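You operate a simulated robot arm through the tools that you are given. There is no shell and no other tool.

You run a simulated two-armed robot. Do the job below in one go: nothing can be reset, and whatever is moved stays where it is left.

JOB
Let the sprayer off, shut both bottles' nozzles, switch off the blue meter.
Fine: the gauge at 0; the green and the red bottle at off; steady each thing with your other hand.

The check looks at the end state, three seconds after you hand in, the way a careful person would. Anything else that was tipped, shoved, dropped, spilled or broken makes it a failure.

ROBOT AND FRAMES
Two 6-joint arms with two-finger parallel grippers on one trunk, on a base that drives. Base frame: it is fixed to the floor where the robot stands at the start and does not move with it; the origin is under the middle of the robot, x ahead of it, y to its left, z up. Readings come in cm, degrees, newtons and seconds.
The left shoulder is at the start at [8, 21.6, 157.1], the right one opposite. With the tool pointing down near the work surface each hand reaches from about 72 to 78 cm from the robot's upright axis, wherever it stands, measured 20 degrees to its own side. Places, roughly: blue meter, yellow meter [400, 125, 100]; button of the blue meter [390, 130, 100]; button of the hand lamp [410, 120, 100]; button of the sprayer [330, 100, 110]; button of the yellow meter [400, 110, 100]; green bottle [375, 125, 100]; nozzle of the green bottle [380, 120, 110]; nozzle of the red bottle [360, 110, 110]; red bottle [350, 100, 100]; sprayer [325, 100, 100]. Payload 3.43 kg a hand.
The TCP of each hand is the grasp point between the finger pads, 3 cm short of the fingertips. In the tool frame z runs along the fingers and y along their closing line. The gripper opens to 9.4 cm. The fingers are 2.8 cm wide and 1 cm thick; the gripper's body (5 by 9.6 cm) begins 5.5 cm behind the TCP.
Orientation is that of the tool frame in the base frame, as a unit quaternion [x, y, z, w]. With the fingers straight down and closing along the base's y, the tool's x points along the base's -x, its y along +y and its z along -z.

CONTROLS
- The arms move only by the tool send_rows. It takes "left_targets", "right_targets" or both (then of equal length, played together; a hand with none holds still); each is a list of rows, each an object of numbers (a shift or turn left out is 0, a gripper value left out holds the last): "tx", "ty", "tz": the shift along the tool's x, y, z in units of 20 mm (1.0 is 20 mm); "ax", "ay", "az": the turn, a rotation vector about the tool's x, y, z in units of 5 degrees (1.0 is 5 degrees); "grip": the gripper command, from -1 (shut) to 1 (fully open), values between in proportion. In form: [{"tx": .., "ty": .., "tz": .., "ax": .., "ay": .., "az": .., "grip": ..}, ...]. A call has 1 to 20 rows; each row shifts and turns the commanded pose from where the row before left it, along the tool's axes as they then stand. A call with a number of a shift or a turn outside -1 to 1 is refused whole. Each row takes 0.2 s and may step no farther than 5 cm and 8.6 degrees from the row before; otherwise, or with a gripper value out of range, the whole call is refused. A pose out of reach is approached as far as the arm can. The call stops where the force on the tool passes 40 N (or 10 N more than at its start, if that is more) or the arm is blocked; 0.2 s more then pass. The fingers move at their own pace (about 7.2 cm/s each) and stop on an object; they squeeze with about 44 N. The grip force told is the motor's: it shows also when the fingers shut on nothing. Time passes only in rows, and 0.2 s behind the last, so rows that do not move let the fingers close. The reply holds the time, the measured pose of the TCP, the force on the tool along the base axes, the opening and the grip force, in the units named above and with some noise, with the torque about the TCP (base axes, N m) and any sound that the robot's microphone picked up.
- Cameras (640 x 400 px; columns grow to the right, rows downward): "scene" is now at [11.06, 0.26, 173.08]; the picture's right is [0.02, -1.00, 0.00], its down [-0.73, -0.02, -0.68] and it looks along [0.68, 0.02, -0.73] (base axes); focal length 282 px, centre (320, 200). "left" rides on the left gripper at [7.6, -1.4, -10.3] in its tool frame; the picture's right is [0.18, 0.98, 0.00], its down [-0.75, 0.14, -0.64] and it looks along [-0.63, 0.12, 0.77] (tool axes); focal length 243 px, centre (320, 200). "right" rides on the right gripper at [7.6, 1.4, -10.3] in its tool frame; the picture's right is [-0.18, 0.98, 0.00], its down [-0.75, -0.14, -0.64] and it looks along [-0.63, -0.12, 0.77] (tool axes); focal length 243 px, centre (320, 200).
- get_image(camera): a new picture of that camera. The clock stands still meanwhile.
- lift_body(by): slides the trunk up (or, below 0, down) by that many cm; the arms and the scene camera ride with it, the base frame stays. It gives what a move gives, with no picture.
- base_move(legs): drives the robot by 1 to 6 legs, each [ahead, left, turn to the left] in cm, cm and degrees, along the robot's own axes; the way and the turn of a leg run together, so that a leg with both is an arc; at most 150 cm and 180 degrees a leg. The arms and the cameras ride along, it lands a little off, and it stops where it bumps. It gives what a move gives.
- turn_head(pan, tilt): turns the head with the scene camera to pan (to the left, within 86 degrees either way) and tilt (down, from -29 to 69), counted from straight ahead of the robot. It gives what a move gives.
- locate(camera, pixels): for up to 12 pixels [column, row] of the newest picture of that camera ("zoom" is the newest enlarged one), the place [x, y, z] in the base frame of the surface seen there, good to about 0.2 cm. The clock stands still meanwhile.
- inspect(camera, box): a new picture of the part [left, top, right, bottom] of that camera's present view, enlarged. The clock stands still meanwhile.
- job_done(): hands the job in; it is judged then, once.

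Open the grippers and draw the arms clear of the work before you hand the job in, unless the task says otherwise.

The tools are called after "Call:" by a JSON object that holds its "name" and its "arguments". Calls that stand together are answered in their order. send_rows: Moves the arms, as the interface text tells. Its arguments: {"type":"object","properties":{"left_targets":{"type":"array","items":{"type":"object","properties":{"tx":{"type":"number"},"ty":{"type":"number"},"tz":{"type":"number"},"ax":{"type":"number"},"ay":{"type":"number"},"az":{"type":"number"},"grip":{"type":"number"}}}},"right_targets":{"type":"array","items":{"type":"object","properties":{"tx":{"type":"number"},"ty":{"type":"number"},"tz":{"type":"number"},"ax":{"type":"number"},"ay":{"type":"number"},"az":{"type":"number"},"grip":{"type":"number"}}}}},"required":[]} The other tools are called the same way: lift_body (by) slides the trunk up or down; base_move (legs) drives the base; turn_head (pan, tilt) turns the head that bears the scene camera; get_image (camera) takes a picture; locate (camera, pixels) gives the place of the surface under pixels of a picture; inspect (camera, box) takes an enlarged picture of a part of a camera's view; job_done () hands the job in.

At the start:

```text
t: 0.0
left_ee_pos: [52.63, 27.38, 100.1]
left_tool_rot: [0.0, 1.0, 0.0, 0.0]
left_wrist_force: [0.2, 0.5, -0.4]
left_moment: [0.04, 0.02, 0.0]
left_width: 9.39
left_finger_force: 0.0
right_ee_pos: [42.63, -17.53, 99.91]
right_tool_rot: [0.0, 1.0, 0.0, 0.0]
right_wrist_force: [-0.2, 0.0, -1.2]
right_moment: [0.02, 0.0, -0.02]
right_width: 9.4
right_finger_force: 0.0
trunk travel left (down, up): [-80.1, 3.9]
robot x, y, heading: [-0.07, 0.08, 0.1]
head pan, tilt: [1.4, 47.3]
```

scene: 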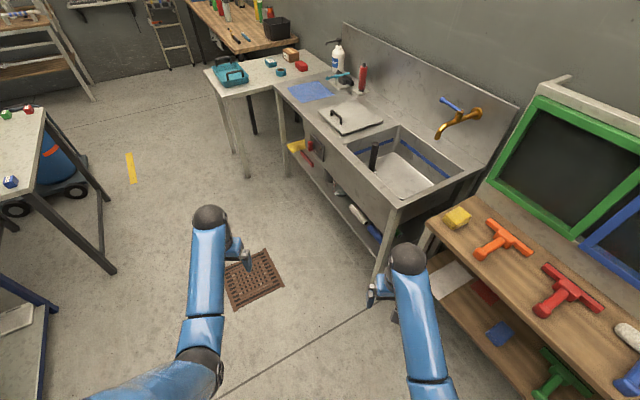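
right: 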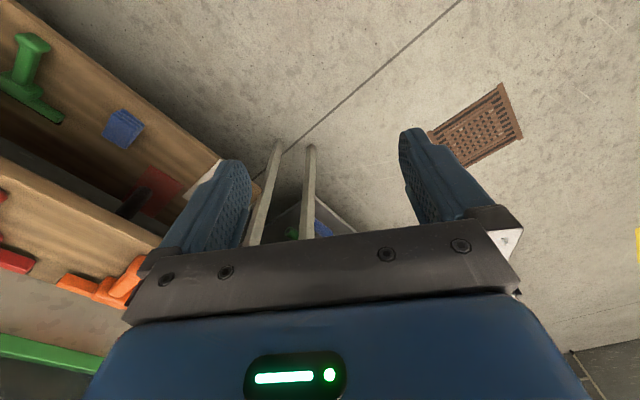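
left: 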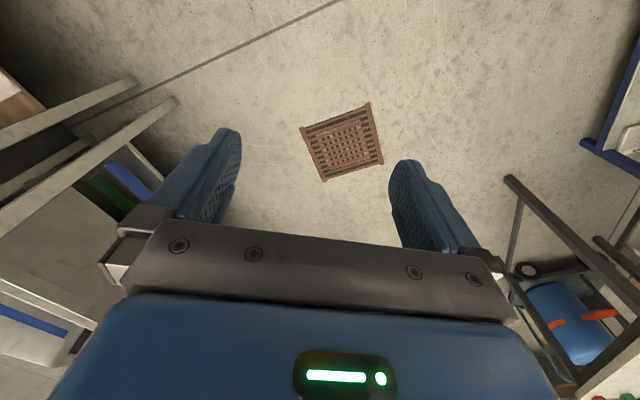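

The scene shows a sink run ahead and a wooden bench further back with bottles at about (240,10). I tilt the head up and to the left to see where the bottles and meters stand.

Call:
{"name": "turn_head", "arguments": {"pan": 15, "tilt": 20}}

Call:
{"name": "get_image", "arguments": {"camera": "scene"}}

```text
t: 0.9
left_ee_pos: [52.6, 27.46, 99.89]
left_tool_rot: [0.0, 1.0, -0.001, 0.0]
left_wrist_force: [1.1, 0.0, 0.1]
left_moment: [0.01, -0.01, 0.02]
left_width: 9.4
left_finger_force: 0.0
right_ee_pos: [42.69, -17.38, 99.99]
right_tool_rot: [-0.001, 1.0, 0.0, 0.0]
right_wrist_force: [-0.1, 0.3, -0.3]
right_moment: [0.02, 0.0, 0.0]
right_width: 9.42
right_finger_force: 0.0
trunk travel left (down, up): [-80.1, 3.9]
robot x, y, heading: [-0.08, 0.02, 0.0]
head pan, tilt: [15.0, 20.0]
```

```text
taken
```

scene: 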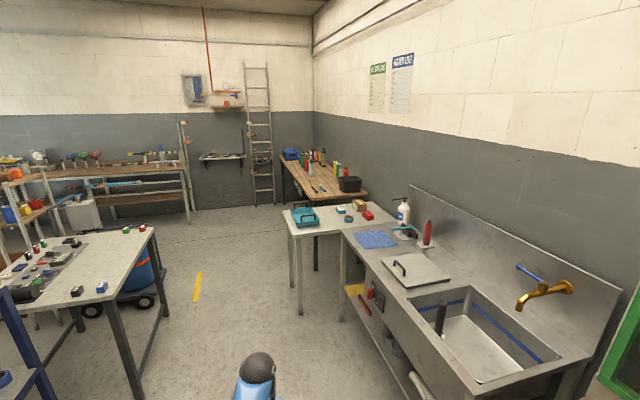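

The wooden bench with bottles lies around (320,170) in the picture. I enlarge it.

Call:
{"name": "inspect", "arguments": {"camera": "scene", "box": [260, 130, 400, 220]}}

Call:
{"name": "locate", "arguments": {"camera": "scene", "pixels": [[300, 195], [345, 210], [312, 188], [285, 165], [350, 184], [310, 165], [290, 153], [328, 190], [360, 193], [240, 240], [250, 300], [320, 270]]}}

```text
4.44 times, centred on (330, 175) of scene
```

zoom: 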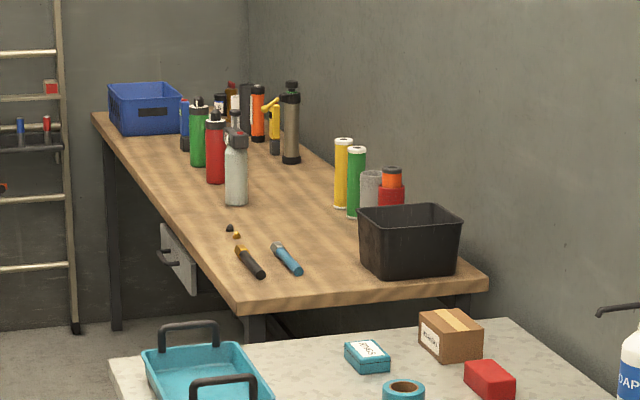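

```text
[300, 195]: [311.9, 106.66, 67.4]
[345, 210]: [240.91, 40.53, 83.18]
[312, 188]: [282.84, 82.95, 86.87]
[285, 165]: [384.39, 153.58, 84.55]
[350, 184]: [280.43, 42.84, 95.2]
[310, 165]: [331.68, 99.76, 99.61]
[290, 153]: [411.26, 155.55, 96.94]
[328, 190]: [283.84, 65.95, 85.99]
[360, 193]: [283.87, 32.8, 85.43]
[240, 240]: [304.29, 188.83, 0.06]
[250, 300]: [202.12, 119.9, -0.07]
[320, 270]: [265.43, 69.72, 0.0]
```

The zoom shows the bench: a silver sprayer at (237,170), red bottle (215,150), green bottle (198,135), meters behind. I locate the bench's corners and those things.

Call:
{"name": "locate", "arguments": {"camera": "zoom", "pixels": [[243, 293], [100, 120], [480, 270], [236, 175], [215, 155], [198, 140], [185, 130], [234, 115], [200, 230], [150, 175], [275, 130], [258, 115]]}}

```text
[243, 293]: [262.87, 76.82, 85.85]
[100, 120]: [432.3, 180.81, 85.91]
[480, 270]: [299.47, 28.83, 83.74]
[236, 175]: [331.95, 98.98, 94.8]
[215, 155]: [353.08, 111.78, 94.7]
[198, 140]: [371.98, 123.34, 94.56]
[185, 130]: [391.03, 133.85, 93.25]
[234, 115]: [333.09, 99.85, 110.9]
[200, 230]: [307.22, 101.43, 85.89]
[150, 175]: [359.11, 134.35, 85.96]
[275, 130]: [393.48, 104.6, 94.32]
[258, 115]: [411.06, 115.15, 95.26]
```

Objects stand in a row about 18 cm in from the bench's edge, at z 86. I check the floor's free corridor: the left table's corner (155,228), the light table's corner (285,212) and legs.

Call:
{"name": "locate", "arguments": {"camera": "scene", "pixels": [[155, 228], [165, 318], [285, 213], [300, 314], [293, 236], [340, 320], [135, 395], [405, 395], [152, 300], [190, 222], [95, 315], [345, 236]]}}

Call:
{"name": "turn_head", "arguments": {"pan": 45, "tilt": 30}}

Call:
{"name": "get_image", "arguments": {"camera": "scene"}}

```text
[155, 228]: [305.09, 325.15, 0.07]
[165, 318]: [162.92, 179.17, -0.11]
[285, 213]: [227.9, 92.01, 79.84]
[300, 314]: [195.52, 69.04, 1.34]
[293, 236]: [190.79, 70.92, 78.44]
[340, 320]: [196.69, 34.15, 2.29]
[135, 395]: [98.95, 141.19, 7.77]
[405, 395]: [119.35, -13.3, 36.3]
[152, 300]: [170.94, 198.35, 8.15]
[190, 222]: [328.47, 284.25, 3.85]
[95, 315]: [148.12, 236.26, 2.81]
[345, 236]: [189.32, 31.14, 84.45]
```

```text
t: 1.9
left_ee_pos: [52.56, 27.47, 100.1]
left_tool_rot: [0.0, 1.0, -0.001, 0.0]
left_wrist_force: [-0.2, -0.4, -0.2]
left_moment: [0.04, -0.01, 0.0]
left_width: 9.39
left_finger_force: 0.1
right_ee_pos: [42.57, -17.46, 100.03]
right_tool_rot: [0.0, 1.0, 0.0, 0.001]
right_wrist_force: [-0.5, -0.8, 0.3]
right_moment: [0.02, 0.01, 0.0]
right_width: 9.41
right_finger_force: 0.1
trunk travel left (down, up): [-80.1, 3.9]
robot x, y, heading: [0.2, -0.01, 0.1]
head pan, tilt: [45.0, 30.0]
```

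```text
taken
```

scene: 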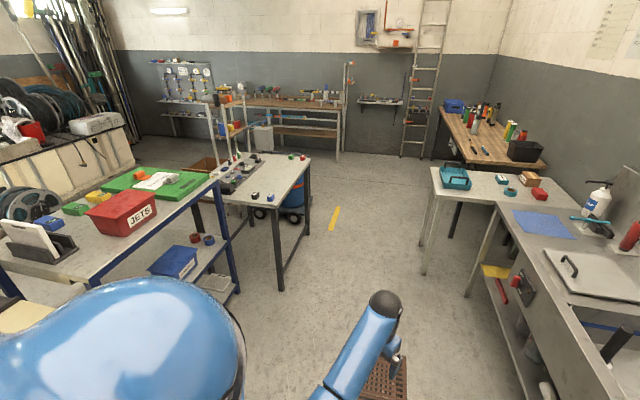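

The corridor between the left tables (corner about (310,158), leg foot (280,288)) and the light table (corner (430,168)) looks wide; I measure it.

Call:
{"name": "locate", "arguments": {"camera": "scene", "pixels": [[281, 287], [279, 200], [308, 160], [308, 233], [215, 182], [238, 290], [333, 217], [424, 272], [440, 242], [395, 220], [270, 215], [437, 160]]}}

```text
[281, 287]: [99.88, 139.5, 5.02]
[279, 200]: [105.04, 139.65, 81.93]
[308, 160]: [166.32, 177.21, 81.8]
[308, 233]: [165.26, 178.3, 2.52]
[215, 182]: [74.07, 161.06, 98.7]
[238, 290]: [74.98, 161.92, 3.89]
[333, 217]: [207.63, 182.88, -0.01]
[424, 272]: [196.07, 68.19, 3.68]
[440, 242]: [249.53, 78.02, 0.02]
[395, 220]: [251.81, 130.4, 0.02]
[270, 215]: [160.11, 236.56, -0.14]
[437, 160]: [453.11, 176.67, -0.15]
```

Corridor is about 110 cm wide, mid around (178,125). I drive along it and stop some 70 cm off the bench edge, facing it.

Call:
{"name": "base_move", "arguments": {"legs": [[0, 0, 35], [150, 0, 0], [67, 0, 0], [0, 0, -10.5], [118, 0, 0], [0, 0, -83]]}}

Call:
{"name": "turn_head", "arguments": {"pan": 0, "tilt": 40}}

Call:
{"name": "get_image", "arguments": {"camera": "scene"}}

```text
t: 23.9
left_ee_pos: [333.46, 132.75, 99.94]
left_tool_rot: [0.51, 0.86, 0.0, 0.0]
left_wrist_force: [0.3, -0.6, -0.2]
left_moment: [0.04, -0.01, 0.0]
left_width: 9.43
left_finger_force: 0.1
right_ee_pos: [289.14, 119.95, 99.95]
right_tool_rot: [0.51, 0.86, 0.0, 0.0]
right_wrist_force: [-0.2, 0.6, -0.6]
right_moment: [0.01, 0.03, 0.01]
right_width: 9.4
right_finger_force: 0.0
trunk travel left (down, up): [-80.1, 3.9]
robot x, y, heading: [284.15, 165.73, -61.2]
head pan, tilt: [45.0, 30.0]
```

```text
t: 25.1
left_ee_pos: [333.32, 132.67, 100.0]
left_tool_rot: [0.51, 0.86, 0.001, -0.001]
left_wrist_force: [-0.7, 0.5, -0.2]
left_moment: [0.03, 0.05, 0.01]
left_width: 9.42
left_finger_force: 0.1
right_ee_pos: [289.18, 119.89, 100.01]
right_tool_rot: [0.51, 0.86, 0.0, 0.0]
right_wrist_force: [-1.1, -0.7, -0.1]
right_moment: [0.02, 0.01, 0.01]
right_width: 9.42
right_finger_force: 0.1
trunk travel left (down, up): [-80.1, 3.9]
robot x, y, heading: [283.84, 165.65, -61.4]
head pan, tilt: [0.0, 40.0]
```

```text
taken
```

scene: 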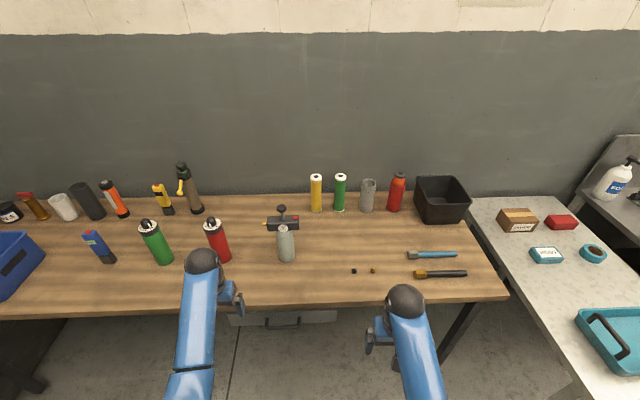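

I see the sprayer at (285,235), red bottle (217,240), green bottle (155,242), blue meter (97,247). I enlarge each.

Call:
{"name": "inspect", "arguments": {"camera": "scene", "box": [240, 190, 330, 270]}}

Call:
{"name": "inspect", "arguments": {"camera": "scene", "box": [130, 200, 240, 275]}}

Call:
{"name": "inspect", "arguments": {"camera": "scene", "box": [60, 150, 220, 275]}}

```text
5.00 times, centred on (285, 230) of scene
```

zoom: 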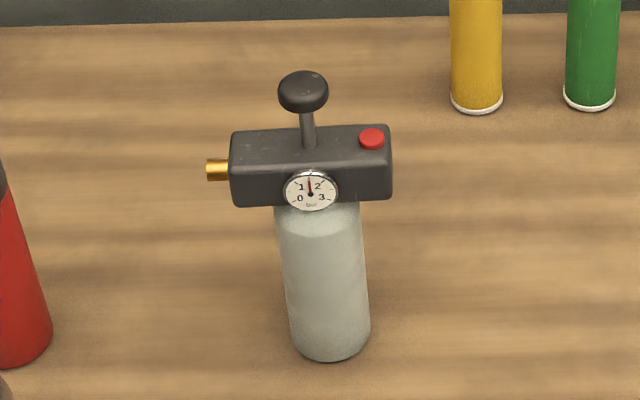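

```text
5.33 times, centred on (185, 238) of scene
```

zoom: 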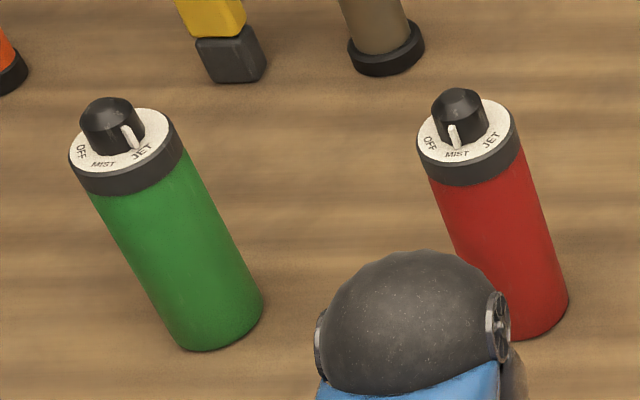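

```text
3.20 times, centred on (140, 212) of scene
```

zoom: 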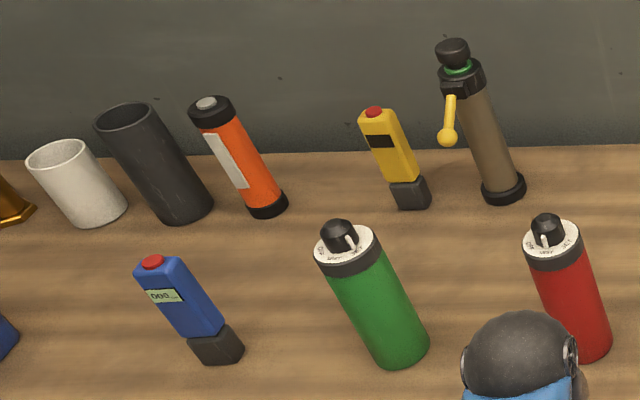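

The gauge reads about 1.5 with a red relief button on the head's right; green's pointer is at JET, red's at MIST, OFF lies to the left (clockwise from above). I locate points on the bottles and blue meter in the zoom.

Call:
{"name": "locate", "arguments": {"camera": "zoom", "pixels": [[152, 261], [165, 296], [205, 310], [215, 348], [340, 228], [335, 262], [375, 240], [395, 330], [350, 245], [545, 223], [555, 240], [575, 300]]}}

Call:
{"name": "inspect", "arguments": {"camera": "scene", "box": [75, 220, 125, 270]}}

```text
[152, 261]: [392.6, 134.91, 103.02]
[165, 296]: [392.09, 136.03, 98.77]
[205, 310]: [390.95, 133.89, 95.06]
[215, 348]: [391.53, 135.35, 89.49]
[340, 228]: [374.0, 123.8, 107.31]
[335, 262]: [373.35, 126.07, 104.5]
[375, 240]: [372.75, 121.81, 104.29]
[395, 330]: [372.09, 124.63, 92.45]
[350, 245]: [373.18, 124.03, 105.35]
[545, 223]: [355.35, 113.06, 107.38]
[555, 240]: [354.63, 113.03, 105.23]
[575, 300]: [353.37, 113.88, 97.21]
```

```text
8.00 times, centred on (100, 245) of scene
```

zoom: 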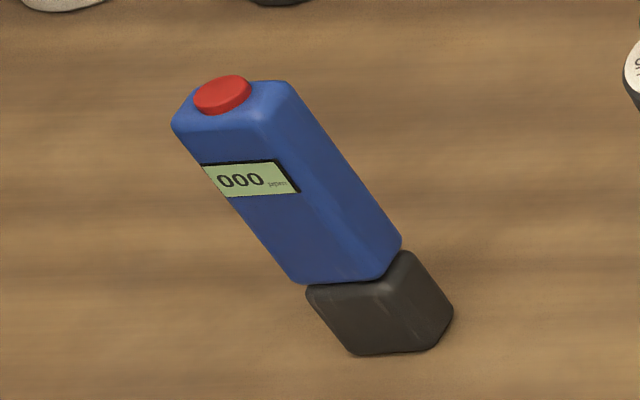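

Meter display reads 000 (on), button top at z≈103. Now the sprayer's details: I re-zoom and locate its head, button, knob and bottle edges.

Call:
{"name": "inspect", "arguments": {"camera": "scene", "box": [240, 190, 330, 270]}}

Call:
{"name": "locate", "arguments": {"camera": "zoom", "pixels": [[372, 137], [302, 85], [307, 128], [240, 140], [385, 150], [310, 190], [284, 260], [362, 260], [322, 260], [330, 350], [216, 168], [350, 125]]}}

```text
5.00 times, centred on (285, 230) of scene
```

zoom: 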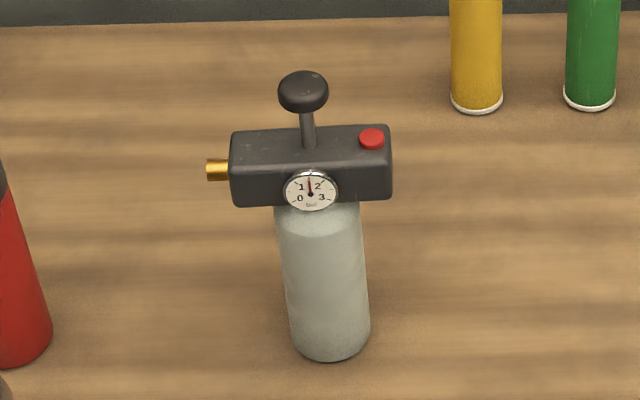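

```text
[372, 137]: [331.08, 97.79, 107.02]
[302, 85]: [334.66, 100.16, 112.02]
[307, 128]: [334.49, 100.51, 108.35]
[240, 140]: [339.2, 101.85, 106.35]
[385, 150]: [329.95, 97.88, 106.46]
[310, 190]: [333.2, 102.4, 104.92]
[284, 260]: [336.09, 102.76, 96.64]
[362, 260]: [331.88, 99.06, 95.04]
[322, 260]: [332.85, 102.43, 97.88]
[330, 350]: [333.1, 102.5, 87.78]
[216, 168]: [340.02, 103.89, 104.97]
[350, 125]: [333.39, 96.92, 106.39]
```

Sprayer axis ≈(334,100), button top ≈(331.1,97.8,107.0), pump knob top z 112. I first raise both hands about 20 cm, so they clear everything when I drive up.

Call:
{"name": "send_rows", "arguments": {"left_targets": [{"tz": -1}, {"tz": -1}, {"tz": -1}, {"tz": -1}, {"tz": -1}, {"tz": -1}, {"tz": -1}, {"tz": -1}, {"tz": -1}, {"tz": -1}, {"tz": 0}], "right_targets": [{"tz": -1}, {"tz": -1}, {"tz": -1}, {"tz": -1}, {"tz": -1}, {"tz": -1}, {"tz": -1}, {"tz": -1}, {"tz": -1}, {"tz": -1}, {"tz": 0}]}}

```text
t: 27.5
left_ee_pos: [336.97, 127.68, 106.88]
left_tool_rot: [0.51, 0.86, 0.0, 0.001]
left_wrist_force: [0.4, 0.1, 0.0]
left_moment: [-0.02, -0.02, 0.03]
left_width: 9.42
left_finger_force: 0.1
left hand out of reach, approached as far as the arm can: row 2, 3, 4, 5, 6, 7, 8, 9, 10
right_ee_pos: [290.63, 118.57, 100.86]
right_tool_rot: [0.509, 0.861, -0.001, 0.001]
right_wrist_force: [-0.3, 0.8, 0.6]
right_moment: [0.01, 0.01, 0.02]
right_width: 9.39
right_finger_force: 0.0
right hand out of reach, approached as far as the arm can: row 1, 2, 3, 4, 5, 6, 7, 8, 9, 10
trunk travel left (down, up): [-80.1, 3.9]
robot x, y, heading: [284.2, 165.65, -61.4]
head pan, tilt: [0.0, 40.0]
```

The tool-down pose cannot rise there (inner limit). I back the base off 30 cm to have free air to try the arms' range.

Call:
{"name": "base_move", "arguments": {"legs": [[-30, 0, 0]]}}

Call:
{"name": "send_rows", "arguments": {"left_targets": [{"tx": -1}, {"tx": -1}, {"tx": -1}, {"tx": -1}, {"tx": -1}, {"tx": 0}], "right_targets": [{"tx": -1}, {"tx": -1}, {"tx": -1}, {"tx": -1}, {"tx": -1}, {"tx": 0}]}}

```text
t: 29.5
left_ee_pos: [323.06, 153.39, 106.72]
left_tool_rot: [0.509, 0.861, -0.001, 0.0]
left_wrist_force: [0.1, 0.3, 0.2]
left_moment: [-0.04, 0.0, -0.01]
left_width: 9.4
left_finger_force: 0.0
right_ee_pos: [276.63, 144.15, 100.76]
right_tool_rot: [0.51, 0.86, -0.001, 0.001]
right_wrist_force: [0.8, -0.6, -0.2]
right_moment: [-0.01, -0.01, 0.04]
right_width: 9.43
right_finger_force: 0.0
trunk travel left (down, up): [-80.1, 3.9]
robot x, y, heading: [270.37, 191.75, -61.1]
head pan, tilt: [0.0, 40.0]
```

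```text
t: 30.9
left_ee_pos: [328.0, 144.98, 106.73]
left_tool_rot: [0.509, 0.861, 0.0, 0.001]
left_wrist_force: [0.0, 0.5, 0.2]
left_moment: [-0.01, 0.01, 0.0]
left_width: 9.4
left_finger_force: 0.0
right_ee_pos: [281.47, 135.4, 101.02]
right_tool_rot: [0.509, 0.861, -0.002, 0.002]
right_wrist_force: [-0.5, 0.8, 0.4]
right_moment: [-0.02, 0.02, -0.01]
right_width: 9.39
right_finger_force: 0.1
trunk travel left (down, up): [-80.1, 3.9]
robot x, y, heading: [269.83, 191.55, -61.3]
head pan, tilt: [0.0, 40.0]
```

The command starts from the reached pose; both moved forward 10 cm. I try forward and up together.

Call:
{"name": "send_rows", "arguments": {"left_targets": [{"tz": -1}, {"tz": -1}, {"tz": -1}, {"tz": -1}, {"tz": -1}, {"tz": 0}], "right_targets": [{"tx": -1}, {"tx": -1}, {"tx": -1}, {"tx": -1}, {"tx": -1}, {"tx": 0}]}}

```text
t: 32.3
left_ee_pos: [327.87, 144.81, 116.95]
left_tool_rot: [0.509, 0.861, -0.001, 0.001]
left_wrist_force: [-0.8, 0.3, 0.6]
left_moment: [-0.03, 0.0, -0.01]
left_width: 9.4
left_finger_force: 0.0
right_ee_pos: [286.36, 126.76, 101.12]
right_tool_rot: [0.509, 0.861, -0.001, 0.002]
right_wrist_force: [-0.2, -0.6, -0.6]
right_moment: [-0.03, 0.02, -0.02]
right_width: 9.4
right_finger_force: 0.1
trunk travel left (down, up): [-80.1, 3.9]
robot x, y, heading: [269.74, 191.68, -61.1]
head pan, tilt: [0.0, 40.0]
```

Left is at z 117 in free air. I now test the holding pose with it: yaw 25° right, then tilt the fingers forward 60° while lowering.

Call:
{"name": "send_rows", "arguments": {"left_targets": [{"az": 1}, {"az": 1}, {"az": 1}, {"az": 1}, {"az": 1}, {"ay": -1}, {"ay": -1}, {"ay": -1}, {"ay": -1}, {"ay": -1}, {"ay": -1}, {"ay": -1}, {"ay": -1}, {"ay": -1}, {"ay": -1}, {"ay": -1}, {"ay": -1}, {"ay": 0}]}}

```text
t: 36.1
left_ee_pos: [327.68, 144.92, 116.99]
left_tool_rot: [0.591, 0.632, -0.342, 0.368]
left_wrist_force: [-0.9, 0.3, 0.2]
left_moment: [0.01, -0.05, 0.03]
left_width: 9.39
left_finger_force: 0.1
right_ee_pos: [286.32, 126.82, 101.09]
right_tool_rot: [0.509, 0.861, -0.001, 0.002]
right_wrist_force: [-0.7, 0.9, -0.7]
right_moment: [-0.03, 0.0, -0.02]
right_width: 9.36
right_finger_force: 0.1
trunk travel left (down, up): [-80.1, 3.9]
robot x, y, heading: [270.07, 191.4, -61.0]
head pan, tilt: [0.0, 40.0]
```

Tilted pose reached without limits. I test lowering the left to z≈95 in this pose and raising the right to z≈120.

Call:
{"name": "send_rows", "arguments": {"left_targets": [{"tx": 0.869, "tz": 0.497}, {"tx": 0.869, "tz": 0.497}, {"tx": 0.869, "tz": 0.497}, {"tx": 0.869, "tz": 0.497}, {"tx": 0.869, "tz": 0.497}, {"tx": 0.869, "tz": 0.497}, {"tx": 0.869, "tz": 0.497}, {"tx": 0.869, "tz": 0.497}, {"tx": 0.869, "tz": 0.497}, {"tx": 0.869, "tz": 0.497}, {"tx": 0.869, "tz": 0.497}], "right_targets": [{"tx": -1}, {"tz": -1}, {"tz": -1}, {"tz": -1}, {"tz": -1}, {"tz": -1}, {"tz": -1}, {"tz": -1}, {"tz": -1}, {"tz": -1}, {"tz": -1}]}}

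```text
t: 38.5
left_ee_pos: [327.85, 145.2, 94.93]
left_tool_rot: [0.591, 0.632, -0.342, 0.366]
left_wrist_force: [1.0, 0.3, 0.3]
left_moment: [-0.03, 0.0, 0.0]
left_width: 9.39
left_finger_force: 0.0
right_ee_pos: [288.92, 122.31, 118.69]
right_tool_rot: [0.509, 0.861, -0.001, 0.002]
right_wrist_force: [-0.3, 0.4, -0.3]
right_moment: [0.03, -0.04, -0.02]
right_width: 9.36
right_finger_force: 0.0
right hand out of reach, approached as far as the arm can: row 8, 9, 10, 11
trunk travel left (down, up): [-80.1, 3.9]
robot x, y, heading: [270.04, 191.74, -61.3]
head pan, tilt: [0.0, 40.0]
```

Both poses are fine. I test the left sweeping toward the centre line (26 cm to the right), still in free air ahead of the bench.

Call:
{"name": "send_rows", "arguments": {"left_targets": [{"tx": -0.21, "ty": -0.91, "tz": 0.37}, {"tx": -0.21, "ty": -0.91, "tz": 0.37}, {"tx": -0.21, "ty": -0.91, "tz": 0.37}, {"tx": -0.21, "ty": -0.91, "tz": 0.37}, {"tx": -0.21, "ty": -0.91, "tz": 0.37}, {"tx": -0.21, "ty": -0.91, "tz": 0.37}, {"tx": -0.21, "ty": -0.91, "tz": 0.37}, {"tx": -0.21, "ty": -0.91, "tz": 0.37}, {"tx": -0.21, "ty": -0.91, "tz": 0.37}, {"tx": -0.21, "ty": -0.91, "tz": 0.37}, {"tx": -0.21, "ty": -0.91, "tz": 0.37}, {"tx": -0.21, "ty": -0.91, "tz": 0.37}]}}

Call:
{"name": "get_image", "arguments": {"camera": "scene"}}

Call:
{"name": "get_image", "arguments": {"camera": "left"}}

```text
t: 41.1
left_ee_pos: [307.03, 133.32, 94.65]
left_tool_rot: [0.591, 0.632, -0.341, 0.367]
left_wrist_force: [-0.3, 0.3, -0.2]
left_moment: [0.01, -0.01, 0.01]
left_width: 9.42
left_finger_force: 0.0
right_ee_pos: [289.0, 122.31, 118.75]
right_tool_rot: [0.509, 0.861, 0.0, 0.001]
right_wrist_force: [-0.5, -0.2, -0.4]
right_moment: [0.0, 0.0, -0.01]
right_width: 9.4
right_finger_force: 0.0
trunk travel left (down, up): [-80.1, 3.9]
robot x, y, heading: [269.72, 191.85, -61.3]
head pan, tilt: [0.0, 40.0]
```

```text
taken
```

scene: 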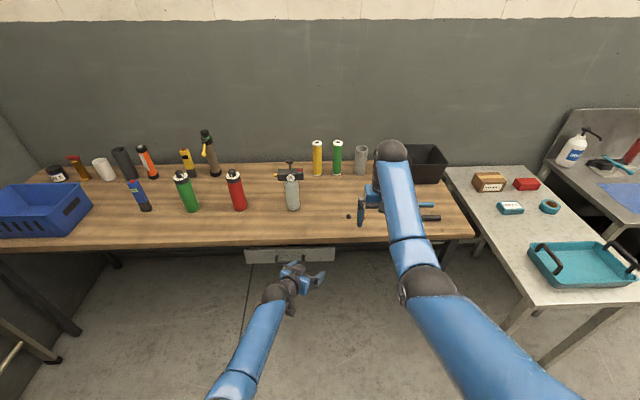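

```text
taken
```

left: 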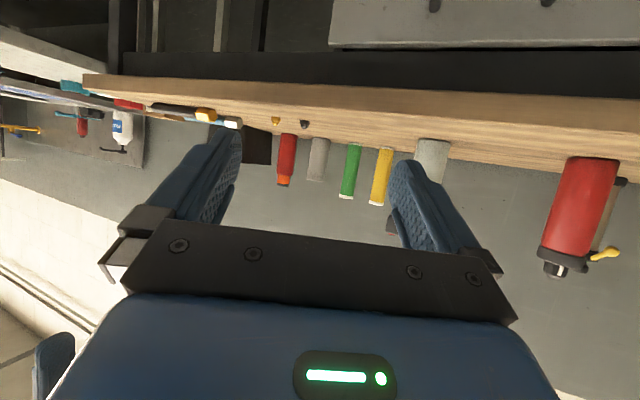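

Sweep works; left hand can take the holding pose near the centre line. I now retract it horizontally 14 cm as a pre-grasp, before driving up.

Call:
{"name": "send_rows", "arguments": {"left_targets": [{"tx": 0.496, "tz": -0.869}, {"tx": 0.496, "tz": -0.869}, {"tx": 0.496, "tz": -0.869}, {"tx": 0.496, "tz": -0.869}, {"tx": 0.496, "tz": -0.869}, {"tx": 0.496, "tz": -0.869}, {"tx": 0.496, "tz": -0.869}, {"tx": 0}]}}

```text
t: 42.9
left_ee_pos: [305.89, 147.43, 94.93]
left_tool_rot: [0.592, 0.632, -0.342, 0.366]
left_wrist_force: [0.1, 0.5, 0.3]
left_moment: [-0.01, 0.02, -0.04]
left_width: 9.42
left_finger_force: 0.1
right_ee_pos: [288.99, 122.45, 118.47]
right_tool_rot: [0.509, 0.861, -0.001, 0.002]
right_wrist_force: [-0.3, 0.5, -0.8]
right_moment: [-0.02, -0.04, -0.01]
right_width: 9.4
right_finger_force: 0.0
trunk travel left (down, up): [-80.1, 3.9]
robot x, y, heading: [269.88, 191.53, -61.1]
head pan, tilt: [0.0, 40.0]
```

Left is in pre-grasp (12 cm back, 10 cm left of where the sprayer will be). I check the left forearm's height with a picture before driving over the bench edge.

Call:
{"name": "turn_head", "arguments": {"pan": 10, "tilt": 60}}

Call:
{"name": "get_image", "arguments": {"camera": "scene"}}

```text
t: 43.7
left_ee_pos: [305.75, 147.47, 94.85]
left_tool_rot: [0.591, 0.632, -0.343, 0.366]
left_wrist_force: [-0.2, -0.1, -0.4]
left_moment: [-0.02, 0.01, -0.04]
left_width: 9.41
left_finger_force: 0.1
right_ee_pos: [288.79, 122.31, 118.64]
right_tool_rot: [0.509, 0.861, -0.001, 0.001]
right_wrist_force: [0.5, -0.1, -1.1]
right_moment: [-0.01, 0.02, -0.03]
right_width: 9.42
right_finger_force: 0.1
trunk travel left (down, up): [-80.1, 3.9]
robot x, y, heading: [269.89, 191.05, -61.4]
head pan, tilt: [10.0, 60.0]
```

```text
taken
```

scene: 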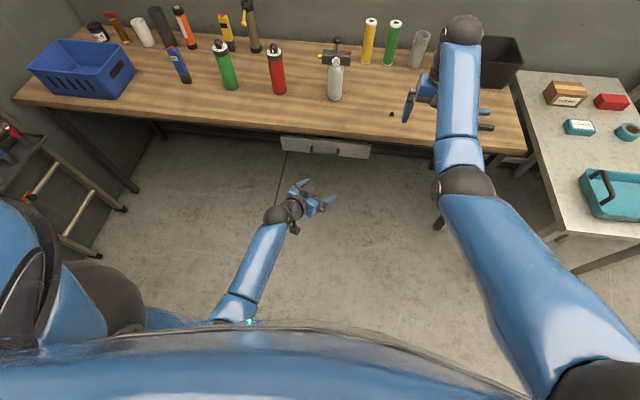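

Call:
{"name": "locate", "arguments": {"camera": "scene", "pixels": [[283, 212], [265, 240], [240, 300], [220, 317], [160, 320], [100, 300], [460, 35], [460, 100], [465, 185], [300, 345], [332, 199], [298, 187]]}}

```text
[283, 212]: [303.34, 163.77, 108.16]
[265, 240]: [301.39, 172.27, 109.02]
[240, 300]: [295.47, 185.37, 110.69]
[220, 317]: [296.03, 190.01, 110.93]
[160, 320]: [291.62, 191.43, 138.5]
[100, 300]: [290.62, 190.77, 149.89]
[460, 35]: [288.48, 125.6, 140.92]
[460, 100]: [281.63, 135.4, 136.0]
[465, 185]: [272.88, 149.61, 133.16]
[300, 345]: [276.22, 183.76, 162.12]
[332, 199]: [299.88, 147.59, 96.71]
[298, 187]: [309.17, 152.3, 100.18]
```

The forearm stays at z≈104–110, above the 86 cm bench. I drive 42 cm ahead and 12 cm left in two legs, sideways first.

Call:
{"name": "base_move", "arguments": {"legs": [[0, 12, 0], [42, 0, 0]]}}

Call:
{"name": "get_image", "arguments": {"camera": "scene"}}

Call:
{"name": "get_image", "arguments": {"camera": "left"}}

```text
t: 47.1
left_ee_pos: [336.84, 117.47, 94.96]
left_tool_rot: [0.589, 0.634, -0.34, 0.368]
left_wrist_force: [-0.9, -0.9, -0.2]
left_moment: [-0.02, -0.01, 0.02]
left_width: 9.4
left_finger_force: 0.1
right_ee_pos: [320.13, 92.25, 118.97]
right_tool_rot: [0.505, 0.863, -0.001, 0.003]
right_wrist_force: [-0.5, 1.2, 0.6]
right_moment: [-0.01, -0.03, 0.02]
right_width: 9.4
right_finger_force: 0.1
trunk travel left (down, up): [-80.1, 3.9]
robot x, y, heading: [300.58, 161.12, -60.6]
head pan, tilt: [10.0, 60.0]
```

```text
taken
```

scene: 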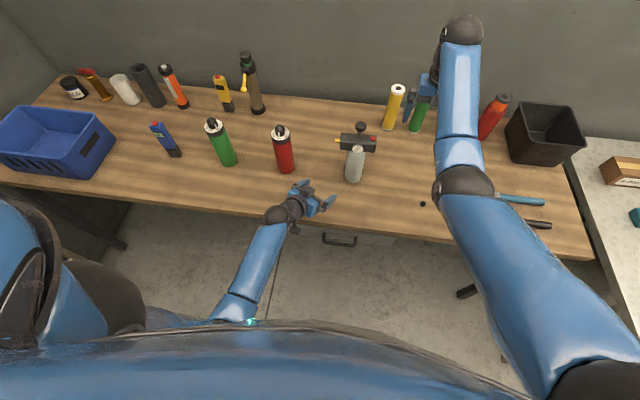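

```text
taken
```

left: 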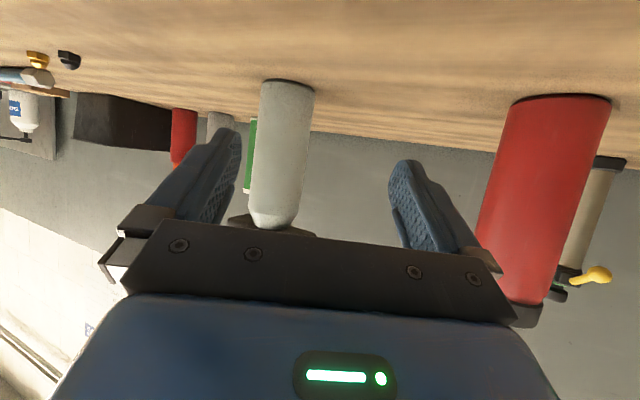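

The left camera shows the sprayer bottle at (282,150) between the fingers' line; the red bottle is clear at right. I locate its edges and the button in the scene view.

Call:
{"name": "locate", "arguments": {"camera": "left", "pixels": [[257, 150], [280, 150], [306, 150], [285, 90], [275, 200], [545, 200]]}}

Call:
{"name": "inspect", "arguments": {"camera": "scene", "box": [315, 110, 405, 190]}}

Call:
{"name": "locate", "arguments": {"camera": "zoom", "pixels": [[300, 250], [330, 250], [270, 250], [321, 110], [415, 200]]}}

```text
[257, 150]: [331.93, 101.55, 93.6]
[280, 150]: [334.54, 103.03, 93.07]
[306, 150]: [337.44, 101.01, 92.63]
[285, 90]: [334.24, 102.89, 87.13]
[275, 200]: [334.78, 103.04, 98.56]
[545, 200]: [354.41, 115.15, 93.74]
```

```text
5.00 times, centred on (360, 150) of scene
```

zoom: 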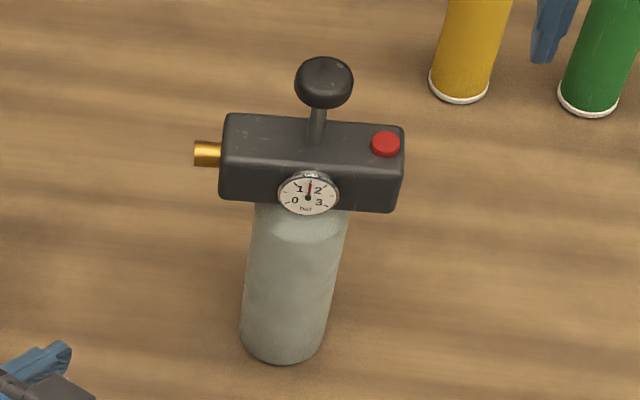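

```text
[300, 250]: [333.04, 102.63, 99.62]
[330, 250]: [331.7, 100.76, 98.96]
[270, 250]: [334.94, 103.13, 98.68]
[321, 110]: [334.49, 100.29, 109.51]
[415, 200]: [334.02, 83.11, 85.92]
```

Bottle axis ≈(334.5,100.2), radius 2.8. I shift the left hand 3.6 cm along −y and advance 13 cm, then check.

Call:
{"name": "send_rows", "arguments": {"left_targets": [{"ty": -0.9}, {"ty": -0.9}, {"tx": -0.496, "tz": 0.869}, {"tx": -0.496, "tz": 0.869}, {"tx": -0.496, "tz": 0.869}, {"tx": -0.496, "tz": 0.869}, {"tx": -0.496, "tz": 0.869}, {"tx": -0.496, "tz": 0.869}, {"tx": -0.248, "tz": 0.435}, {"tx": 0}]}}

Call:
{"name": "get_image", "arguments": {"camera": "left"}}

Call:
{"name": "get_image", "arguments": {"camera": "scene"}}

```text
t: 49.3
left_ee_pos: [334.26, 103.98, 94.75]
left_tool_rot: [0.589, 0.634, -0.341, 0.368]
left_wrist_force: [-0.5, -0.3, 0.2]
left_moment: [-0.01, 0.0, -0.01]
left_width: 9.42
left_finger_force: 0.0
right_ee_pos: [320.31, 92.09, 118.64]
right_tool_rot: [0.505, 0.863, 0.0, 0.002]
right_wrist_force: [-0.4, 0.6, 0.1]
right_moment: [-0.01, 0.03, -0.01]
right_width: 9.39
right_finger_force: 0.1
trunk travel left (down, up): [-80.1, 3.9]
robot x, y, heading: [300.62, 160.55, -60.4]
head pan, tilt: [10.0, 60.0]
```

```text
taken
```

left: 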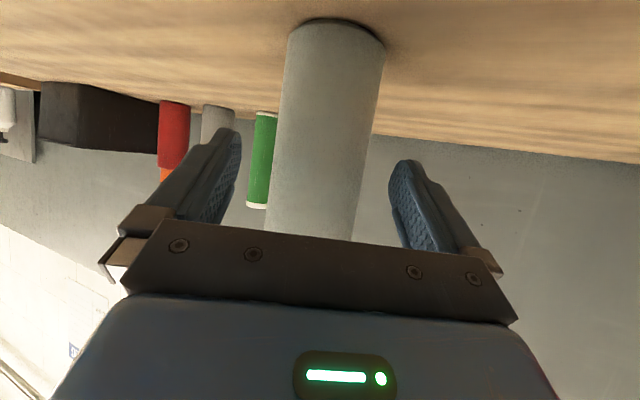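

```text
taken
```

scene: 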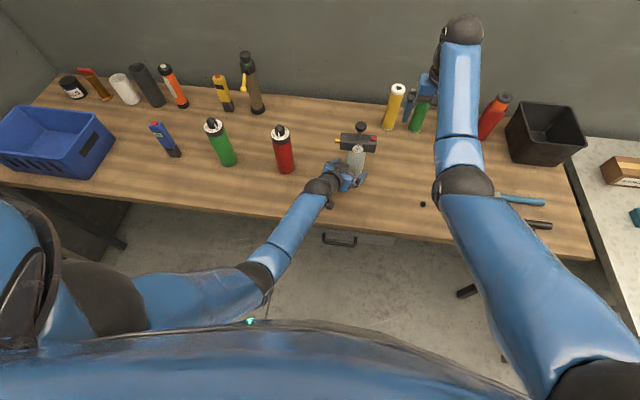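

The bottle sits centred at (325,130) between the fingers. I advance another 3.4 cm and close the left gripper on it.

Call:
{"name": "send_rows", "arguments": {"left_targets": [{"tx": -0.4216, "tz": 0.739}, {"tx": -0.4216, "tz": 0.739}, {"tx": 0}, {"grip": -1}, {"grip": -1}, {"grip": -1}, {"grip": -1}, {"grip": -1}]}}

Call:
{"name": "get_image", "arguments": {"camera": "left"}}

Call:
{"name": "inspect", "arguments": {"camera": "scene", "box": [315, 110, 405, 190]}}

Call:
{"name": "locate", "arguments": {"camera": "zoom", "pixels": [[386, 140], [321, 80], [320, 110], [230, 120], [398, 130]]}}

```text
t: 51.1
left_ee_pos: [334.64, 100.63, 94.61]
left_tool_rot: [0.589, 0.635, -0.34, 0.367]
left_wrist_force: [0.7, 1.1, 2.1]
left_moment: [0.1, 0.1, -0.06]
left_width: 6.5
left_finger_force: 43.9
right_ee_pos: [320.12, 92.09, 118.71]
right_tool_rot: [0.505, 0.863, -0.001, 0.001]
right_wrist_force: [0.6, 1.0, -0.4]
right_moment: [0.0, 0.0, -0.02]
right_width: 9.4
right_finger_force: 0.1
trunk travel left (down, up): [-80.1, 3.9]
robot x, y, heading: [300.4, 161.2, -60.7]
head pan, tilt: [10.0, 60.0]
```

```text
taken
```

left: 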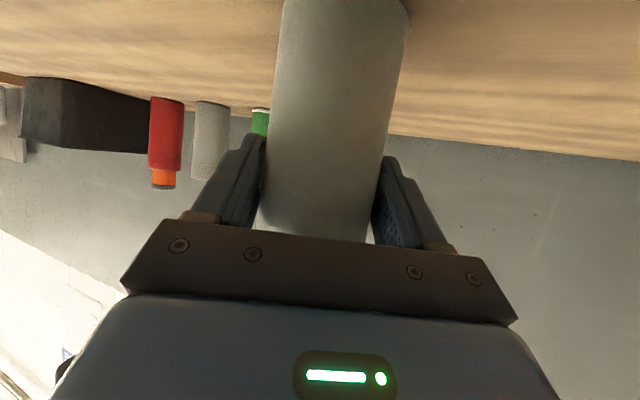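

```text
5.00 times, centred on (360, 150) of scene
```

zoom: 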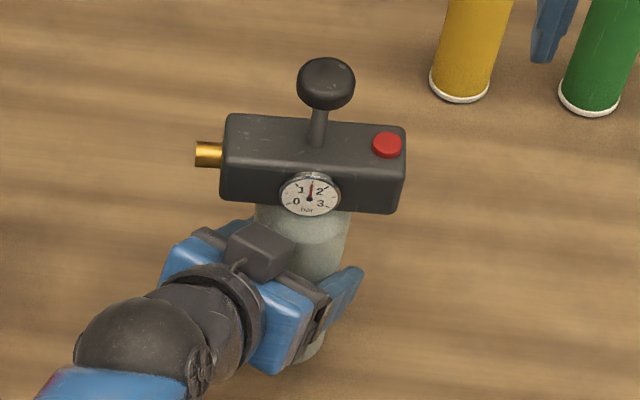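

```text
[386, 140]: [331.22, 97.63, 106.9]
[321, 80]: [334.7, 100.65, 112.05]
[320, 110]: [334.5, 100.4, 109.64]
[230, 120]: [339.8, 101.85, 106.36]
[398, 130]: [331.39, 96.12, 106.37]
```

Held firmly (6.5 cm, 44 N) and gauge still ~1.5; button at (331.2,97.7,106.9). I close the right gripper and slide it 12 cm left at z 118 to stand above the button.

Call:
{"name": "send_rows", "arguments": {"right_targets": [{"grip": -1}, {"grip": -1}, {"ty": 1, "grip": -1}, {"ty": 1}, {"ty": 1}, {"ty": 1}, {"ty": 1}, {"ty": 1}, {"ty": 0.2, "tx": -0.2}, {"tx": 0}]}}

Call:
{"name": "get_image", "arguments": {"camera": "right"}}

Call:
{"name": "get_image", "arguments": {"camera": "scene"}}

```text
t: 53.3
left_ee_pos: [334.74, 100.77, 94.69]
left_tool_rot: [0.589, 0.635, -0.34, 0.367]
left_wrist_force: [0.5, 0.2, 2.5]
left_moment: [-0.07, 0.16, -0.02]
left_width: 6.49
left_finger_force: 43.8
right_ee_pos: [331.28, 97.62, 118.71]
right_tool_rot: [0.505, 0.863, -0.001, 0.001]
right_wrist_force: [-0.2, -0.4, 0.0]
right_moment: [-0.01, 0.0, 0.0]
right_width: 0.0
right_finger_force: 33.3
trunk travel left (down, up): [-80.1, 3.9]
robot x, y, heading: [300.42, 161.05, -61.0]
head pan, tilt: [10.0, 60.0]
```

```text
taken
```

right: 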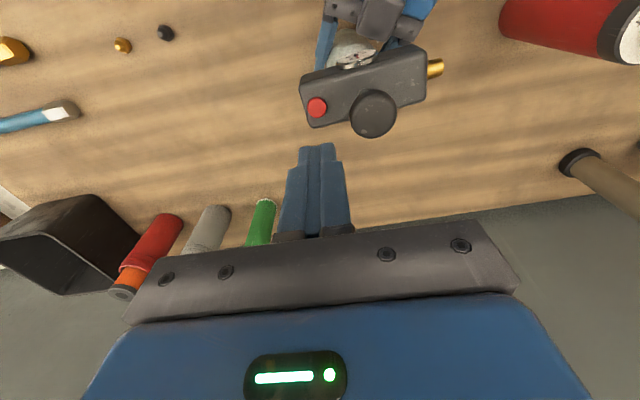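

```text
taken
```

scene: 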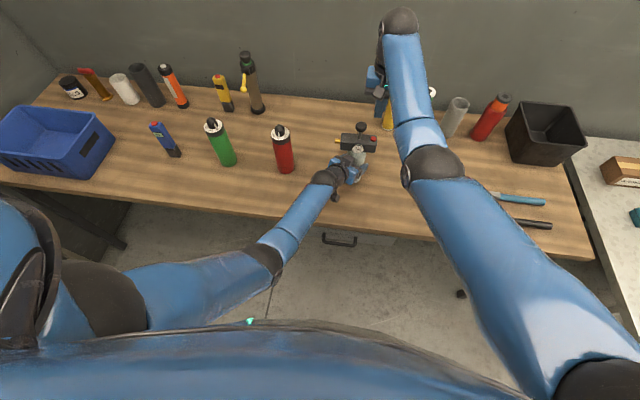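

The button at (317,107) of the right view lies exactly below the fingertips. I descend 8 cm, leaving about 0.7 cm.

Call:
{"name": "send_rows", "arguments": {"right_targets": [{"tz": 1}, {"tz": 1}, {"tz": 1}, {"tz": 0.8}, {"tz": 0}]}}

Call:
{"name": "get_image", "arguments": {"camera": "right"}}

```text
t: 54.5
left_ee_pos: [334.67, 100.72, 94.86]
left_tool_rot: [0.589, 0.634, -0.34, 0.367]
left_wrist_force: [1.1, 0.3, 2.0]
left_moment: [-0.09, 0.12, 0.0]
left_width: 6.5
left_finger_force: 44.1
right_ee_pos: [330.98, 97.69, 111.03]
right_tool_rot: [0.506, 0.863, -0.001, 0.002]
right_wrist_force: [-0.4, -0.1, -0.2]
right_moment: [0.01, -0.02, 0.01]
right_width: 0.0
right_finger_force: 32.5
trunk travel left (down, up): [-80.1, 3.9]
robot x, y, heading: [300.97, 161.16, -60.6]
head pan, tilt: [10.0, 60.0]
```

```text
taken
```

right: 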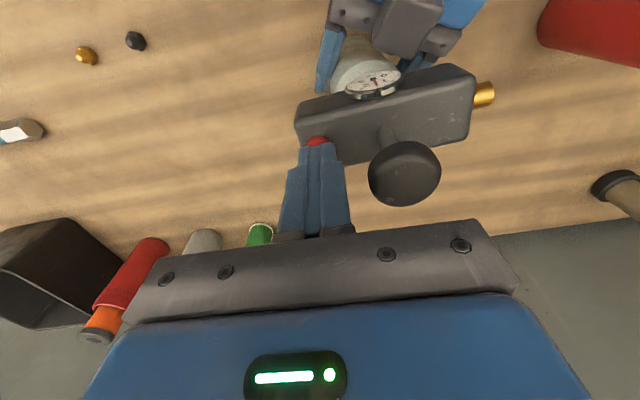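

Tip at z 108.0, just above the red button, and the gauge is visible in this camera at (375,82). I press down in small steps of 0.2 cm.

Call:
{"name": "send_rows", "arguments": {"right_targets": [{"tz": 0.2}, {"tz": 0.15}, {"tz": 0.1}, {"tz": 0.1}, {"tz": 0.1}]}}

Call:
{"name": "inspect", "arguments": {"camera": "right", "box": [290, 50, 490, 190]}}

```text
t: 55.7
left_ee_pos: [334.6, 100.76, 94.57]
left_tool_rot: [0.589, 0.634, -0.34, 0.367]
left_wrist_force: [4.0, -4.5, -0.4]
left_moment: [0.08, 0.3, 0.17]
left_width: 6.48
left_finger_force: 44.0
right_ee_pos: [331.16, 97.76, 109.86]
right_tool_rot: [0.506, 0.862, -0.001, 0.002]
right_wrist_force: [-2.7, 2.5, 5.8]
right_moment: [0.08, 0.06, 0.01]
right_width: 0.0
right_finger_force: 32.4
trunk travel left (down, up): [-80.1, 3.9]
robot x, y, heading: [300.53, 160.92, -60.6]
head pan, tilt: [10.0, 60.0]
heard: click
```

```text
2.86 times, centred on (390, 120) of right
```

zoom: 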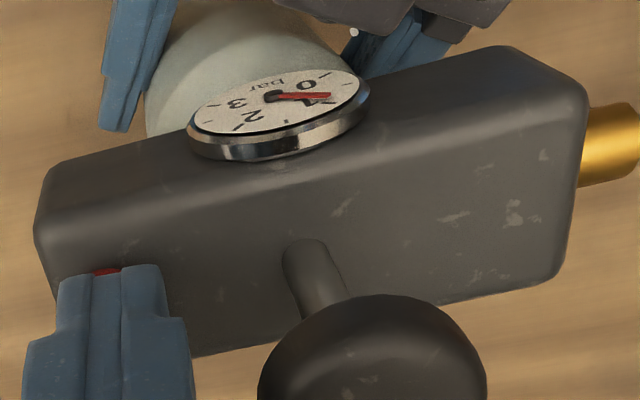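

A click, and the needle is falling (now below 1, toward 0). I keep holding the button for a couple of seconds.

Call:
{"name": "send_rows", "arguments": {"right_targets": [{"tz": 0.0}, {"tz": 0}, {"tz": 0}, {"tz": 0}, {"tz": 0}]}}

Call:
{"name": "inspect", "arguments": {"camera": "right", "box": [290, 50, 490, 190]}}

```text
t: 56.9
left_ee_pos: [334.58, 100.65, 94.62]
left_tool_rot: [0.589, 0.635, -0.339, 0.368]
left_wrist_force: [3.8, -0.7, 0.1]
left_moment: [-0.24, 0.16, 0.07]
left_width: 6.5
left_finger_force: 44.2
right_ee_pos: [331.22, 97.6, 109.84]
right_tool_rot: [0.506, 0.863, -0.002, 0.002]
right_wrist_force: [-3.2, -0.4, 7.1]
right_moment: [0.01, 0.08, 0.02]
right_width: 0.01
right_finger_force: 32.5
trunk travel left (down, up): [-80.1, 3.9]
robot x, y, heading: [301.1, 161.24, -60.7]
head pan, tilt: [10.0, 60.0]
```

```text
2.86 times, centred on (390, 120) of right
```

zoom: 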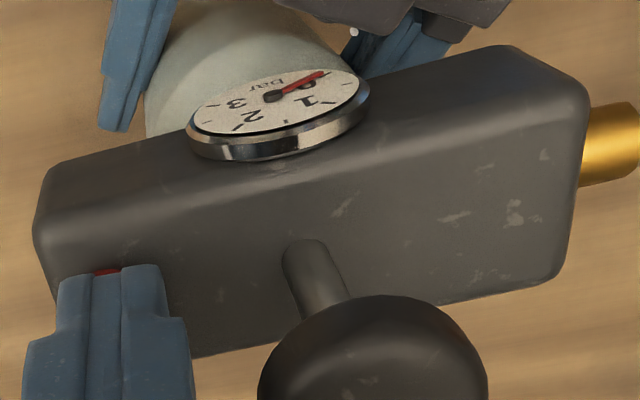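

The needle now lies over the "0". I hold one more second to be sure, then compare.

Call:
{"name": "send_rows", "arguments": {"right_targets": [{"tz": 0.0}, {"tz": 0}, {"tz": 0}, {"tz": 0}, {"tz": 0}, {"tz": 0}, {"tz": 0}, {"tz": 0}]}}

Call:
{"name": "inspect", "arguments": {"camera": "right", "box": [330, 60, 430, 110]}}

```text
t: 58.7
left_ee_pos: [334.56, 100.67, 94.61]
left_tool_rot: [0.589, 0.634, -0.341, 0.367]
left_wrist_force: [2.6, 1.6, -0.1]
left_moment: [-0.12, -0.01, -0.1]
left_width: 6.46
left_finger_force: 43.7
right_ee_pos: [331.21, 97.76, 109.78]
right_tool_rot: [0.505, 0.863, -0.002, 0.002]
right_wrist_force: [-1.2, -3.1, 7.5]
right_moment: [-0.07, 0.02, 0.01]
right_width: 0.0
right_finger_force: 33.0
trunk travel left (down, up): [-80.1, 3.9]
robot x, y, heading: [300.73, 161.24, -60.6]
head pan, tilt: [10.0, 60.0]
```

```text
6.40 times, centred on (380, 85) of right
```

zoom: 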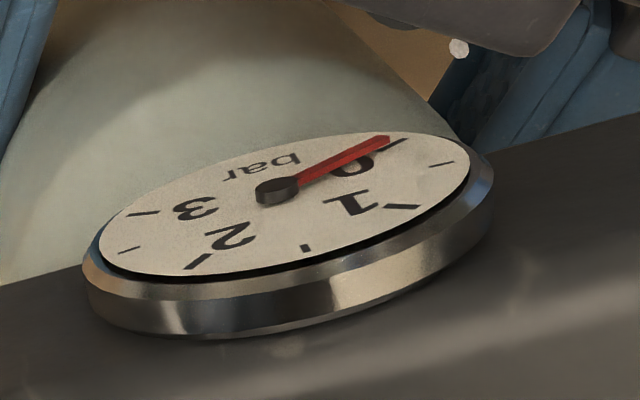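

The needle points at the 0 tick. I lift the right hand clear straight up.

Call:
{"name": "send_rows", "arguments": {"right_targets": [{"tz": -0.3}, {"tz": -1}, {"tz": -1}, {"tz": -1}, {"tz": -1}, {"tz": 0}]}}

Call:
{"name": "inspect", "arguments": {"camera": "scene", "box": [315, 110, 405, 190]}}

```text
t: 60.1
left_ee_pos: [334.52, 100.63, 94.71]
left_tool_rot: [0.59, 0.634, -0.341, 0.367]
left_wrist_force: [0.0, 1.8, 2.0]
left_moment: [0.05, 0.15, -0.03]
left_width: 6.49
left_finger_force: 43.9
right_ee_pos: [331.41, 97.58, 118.64]
right_tool_rot: [0.506, 0.863, -0.001, 0.001]
right_wrist_force: [0.1, 0.7, 0.2]
right_moment: [-0.02, -0.01, 0.0]
right_width: 0.0
right_finger_force: 32.6
trunk travel left (down, up): [-80.1, 3.9]
robot x, y, heading: [300.53, 161.28, -60.7]
head pan, tilt: [10.0, 60.0]
```

```text
5.00 times, centred on (360, 150) of scene
```

zoom: 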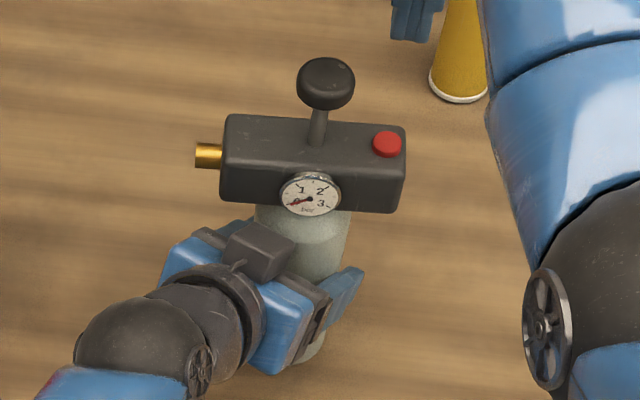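

Gauge at 0 in the scene view too. I open the left gripper and draw it straight back 16 cm; the right opens in the air.

Call:
{"name": "send_rows", "arguments": {"left_targets": [{"grip": 1}, {"grip": 1}, {"grip": 1}, {"grip": 1}, {"tx": 0.496, "tz": -0.869}, {"tx": 0.496, "tz": -0.869}, {"tx": 0.496, "tz": -0.869}, {"tx": 0.496, "tz": -0.869}, {"tx": 0.496, "tz": -0.869}, {"tx": 0.496, "tz": -0.869}, {"tx": 0.496, "tz": -0.869}, {"tx": 0.496, "tz": -0.869}, {"tx": 0}]}}

Call:
{"name": "get_image", "arguments": {"camera": "scene"}}

Call:
{"name": "get_image", "arguments": {"camera": "left"}}

```text
t: 62.9
left_ee_pos: [333.08, 116.63, 94.82]
left_tool_rot: [0.589, 0.634, -0.34, 0.368]
left_wrist_force: [-0.4, -0.3, 0.4]
left_moment: [0.03, 0.0, 0.02]
left_width: 9.39
left_finger_force: 0.0
right_ee_pos: [331.31, 97.56, 118.51]
right_tool_rot: [0.506, 0.863, -0.001, 0.002]
right_wrist_force: [0.6, 0.5, 0.3]
right_moment: [-0.03, 0.02, 0.01]
right_width: 0.0
right_finger_force: 33.1
trunk travel left (down, up): [-80.1, 3.9]
robot x, y, heading: [300.95, 161.22, -60.7]
head pan, tilt: [10.0, 60.0]
```

```text
taken
```

scene: 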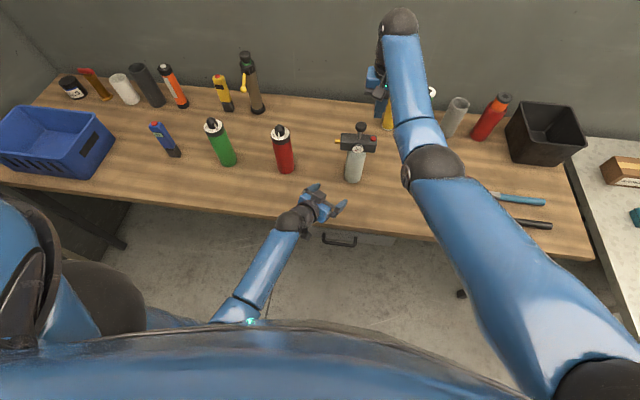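

```text
taken
```

left: 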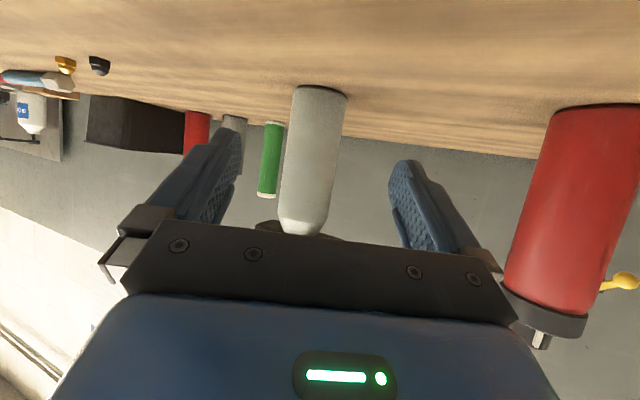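

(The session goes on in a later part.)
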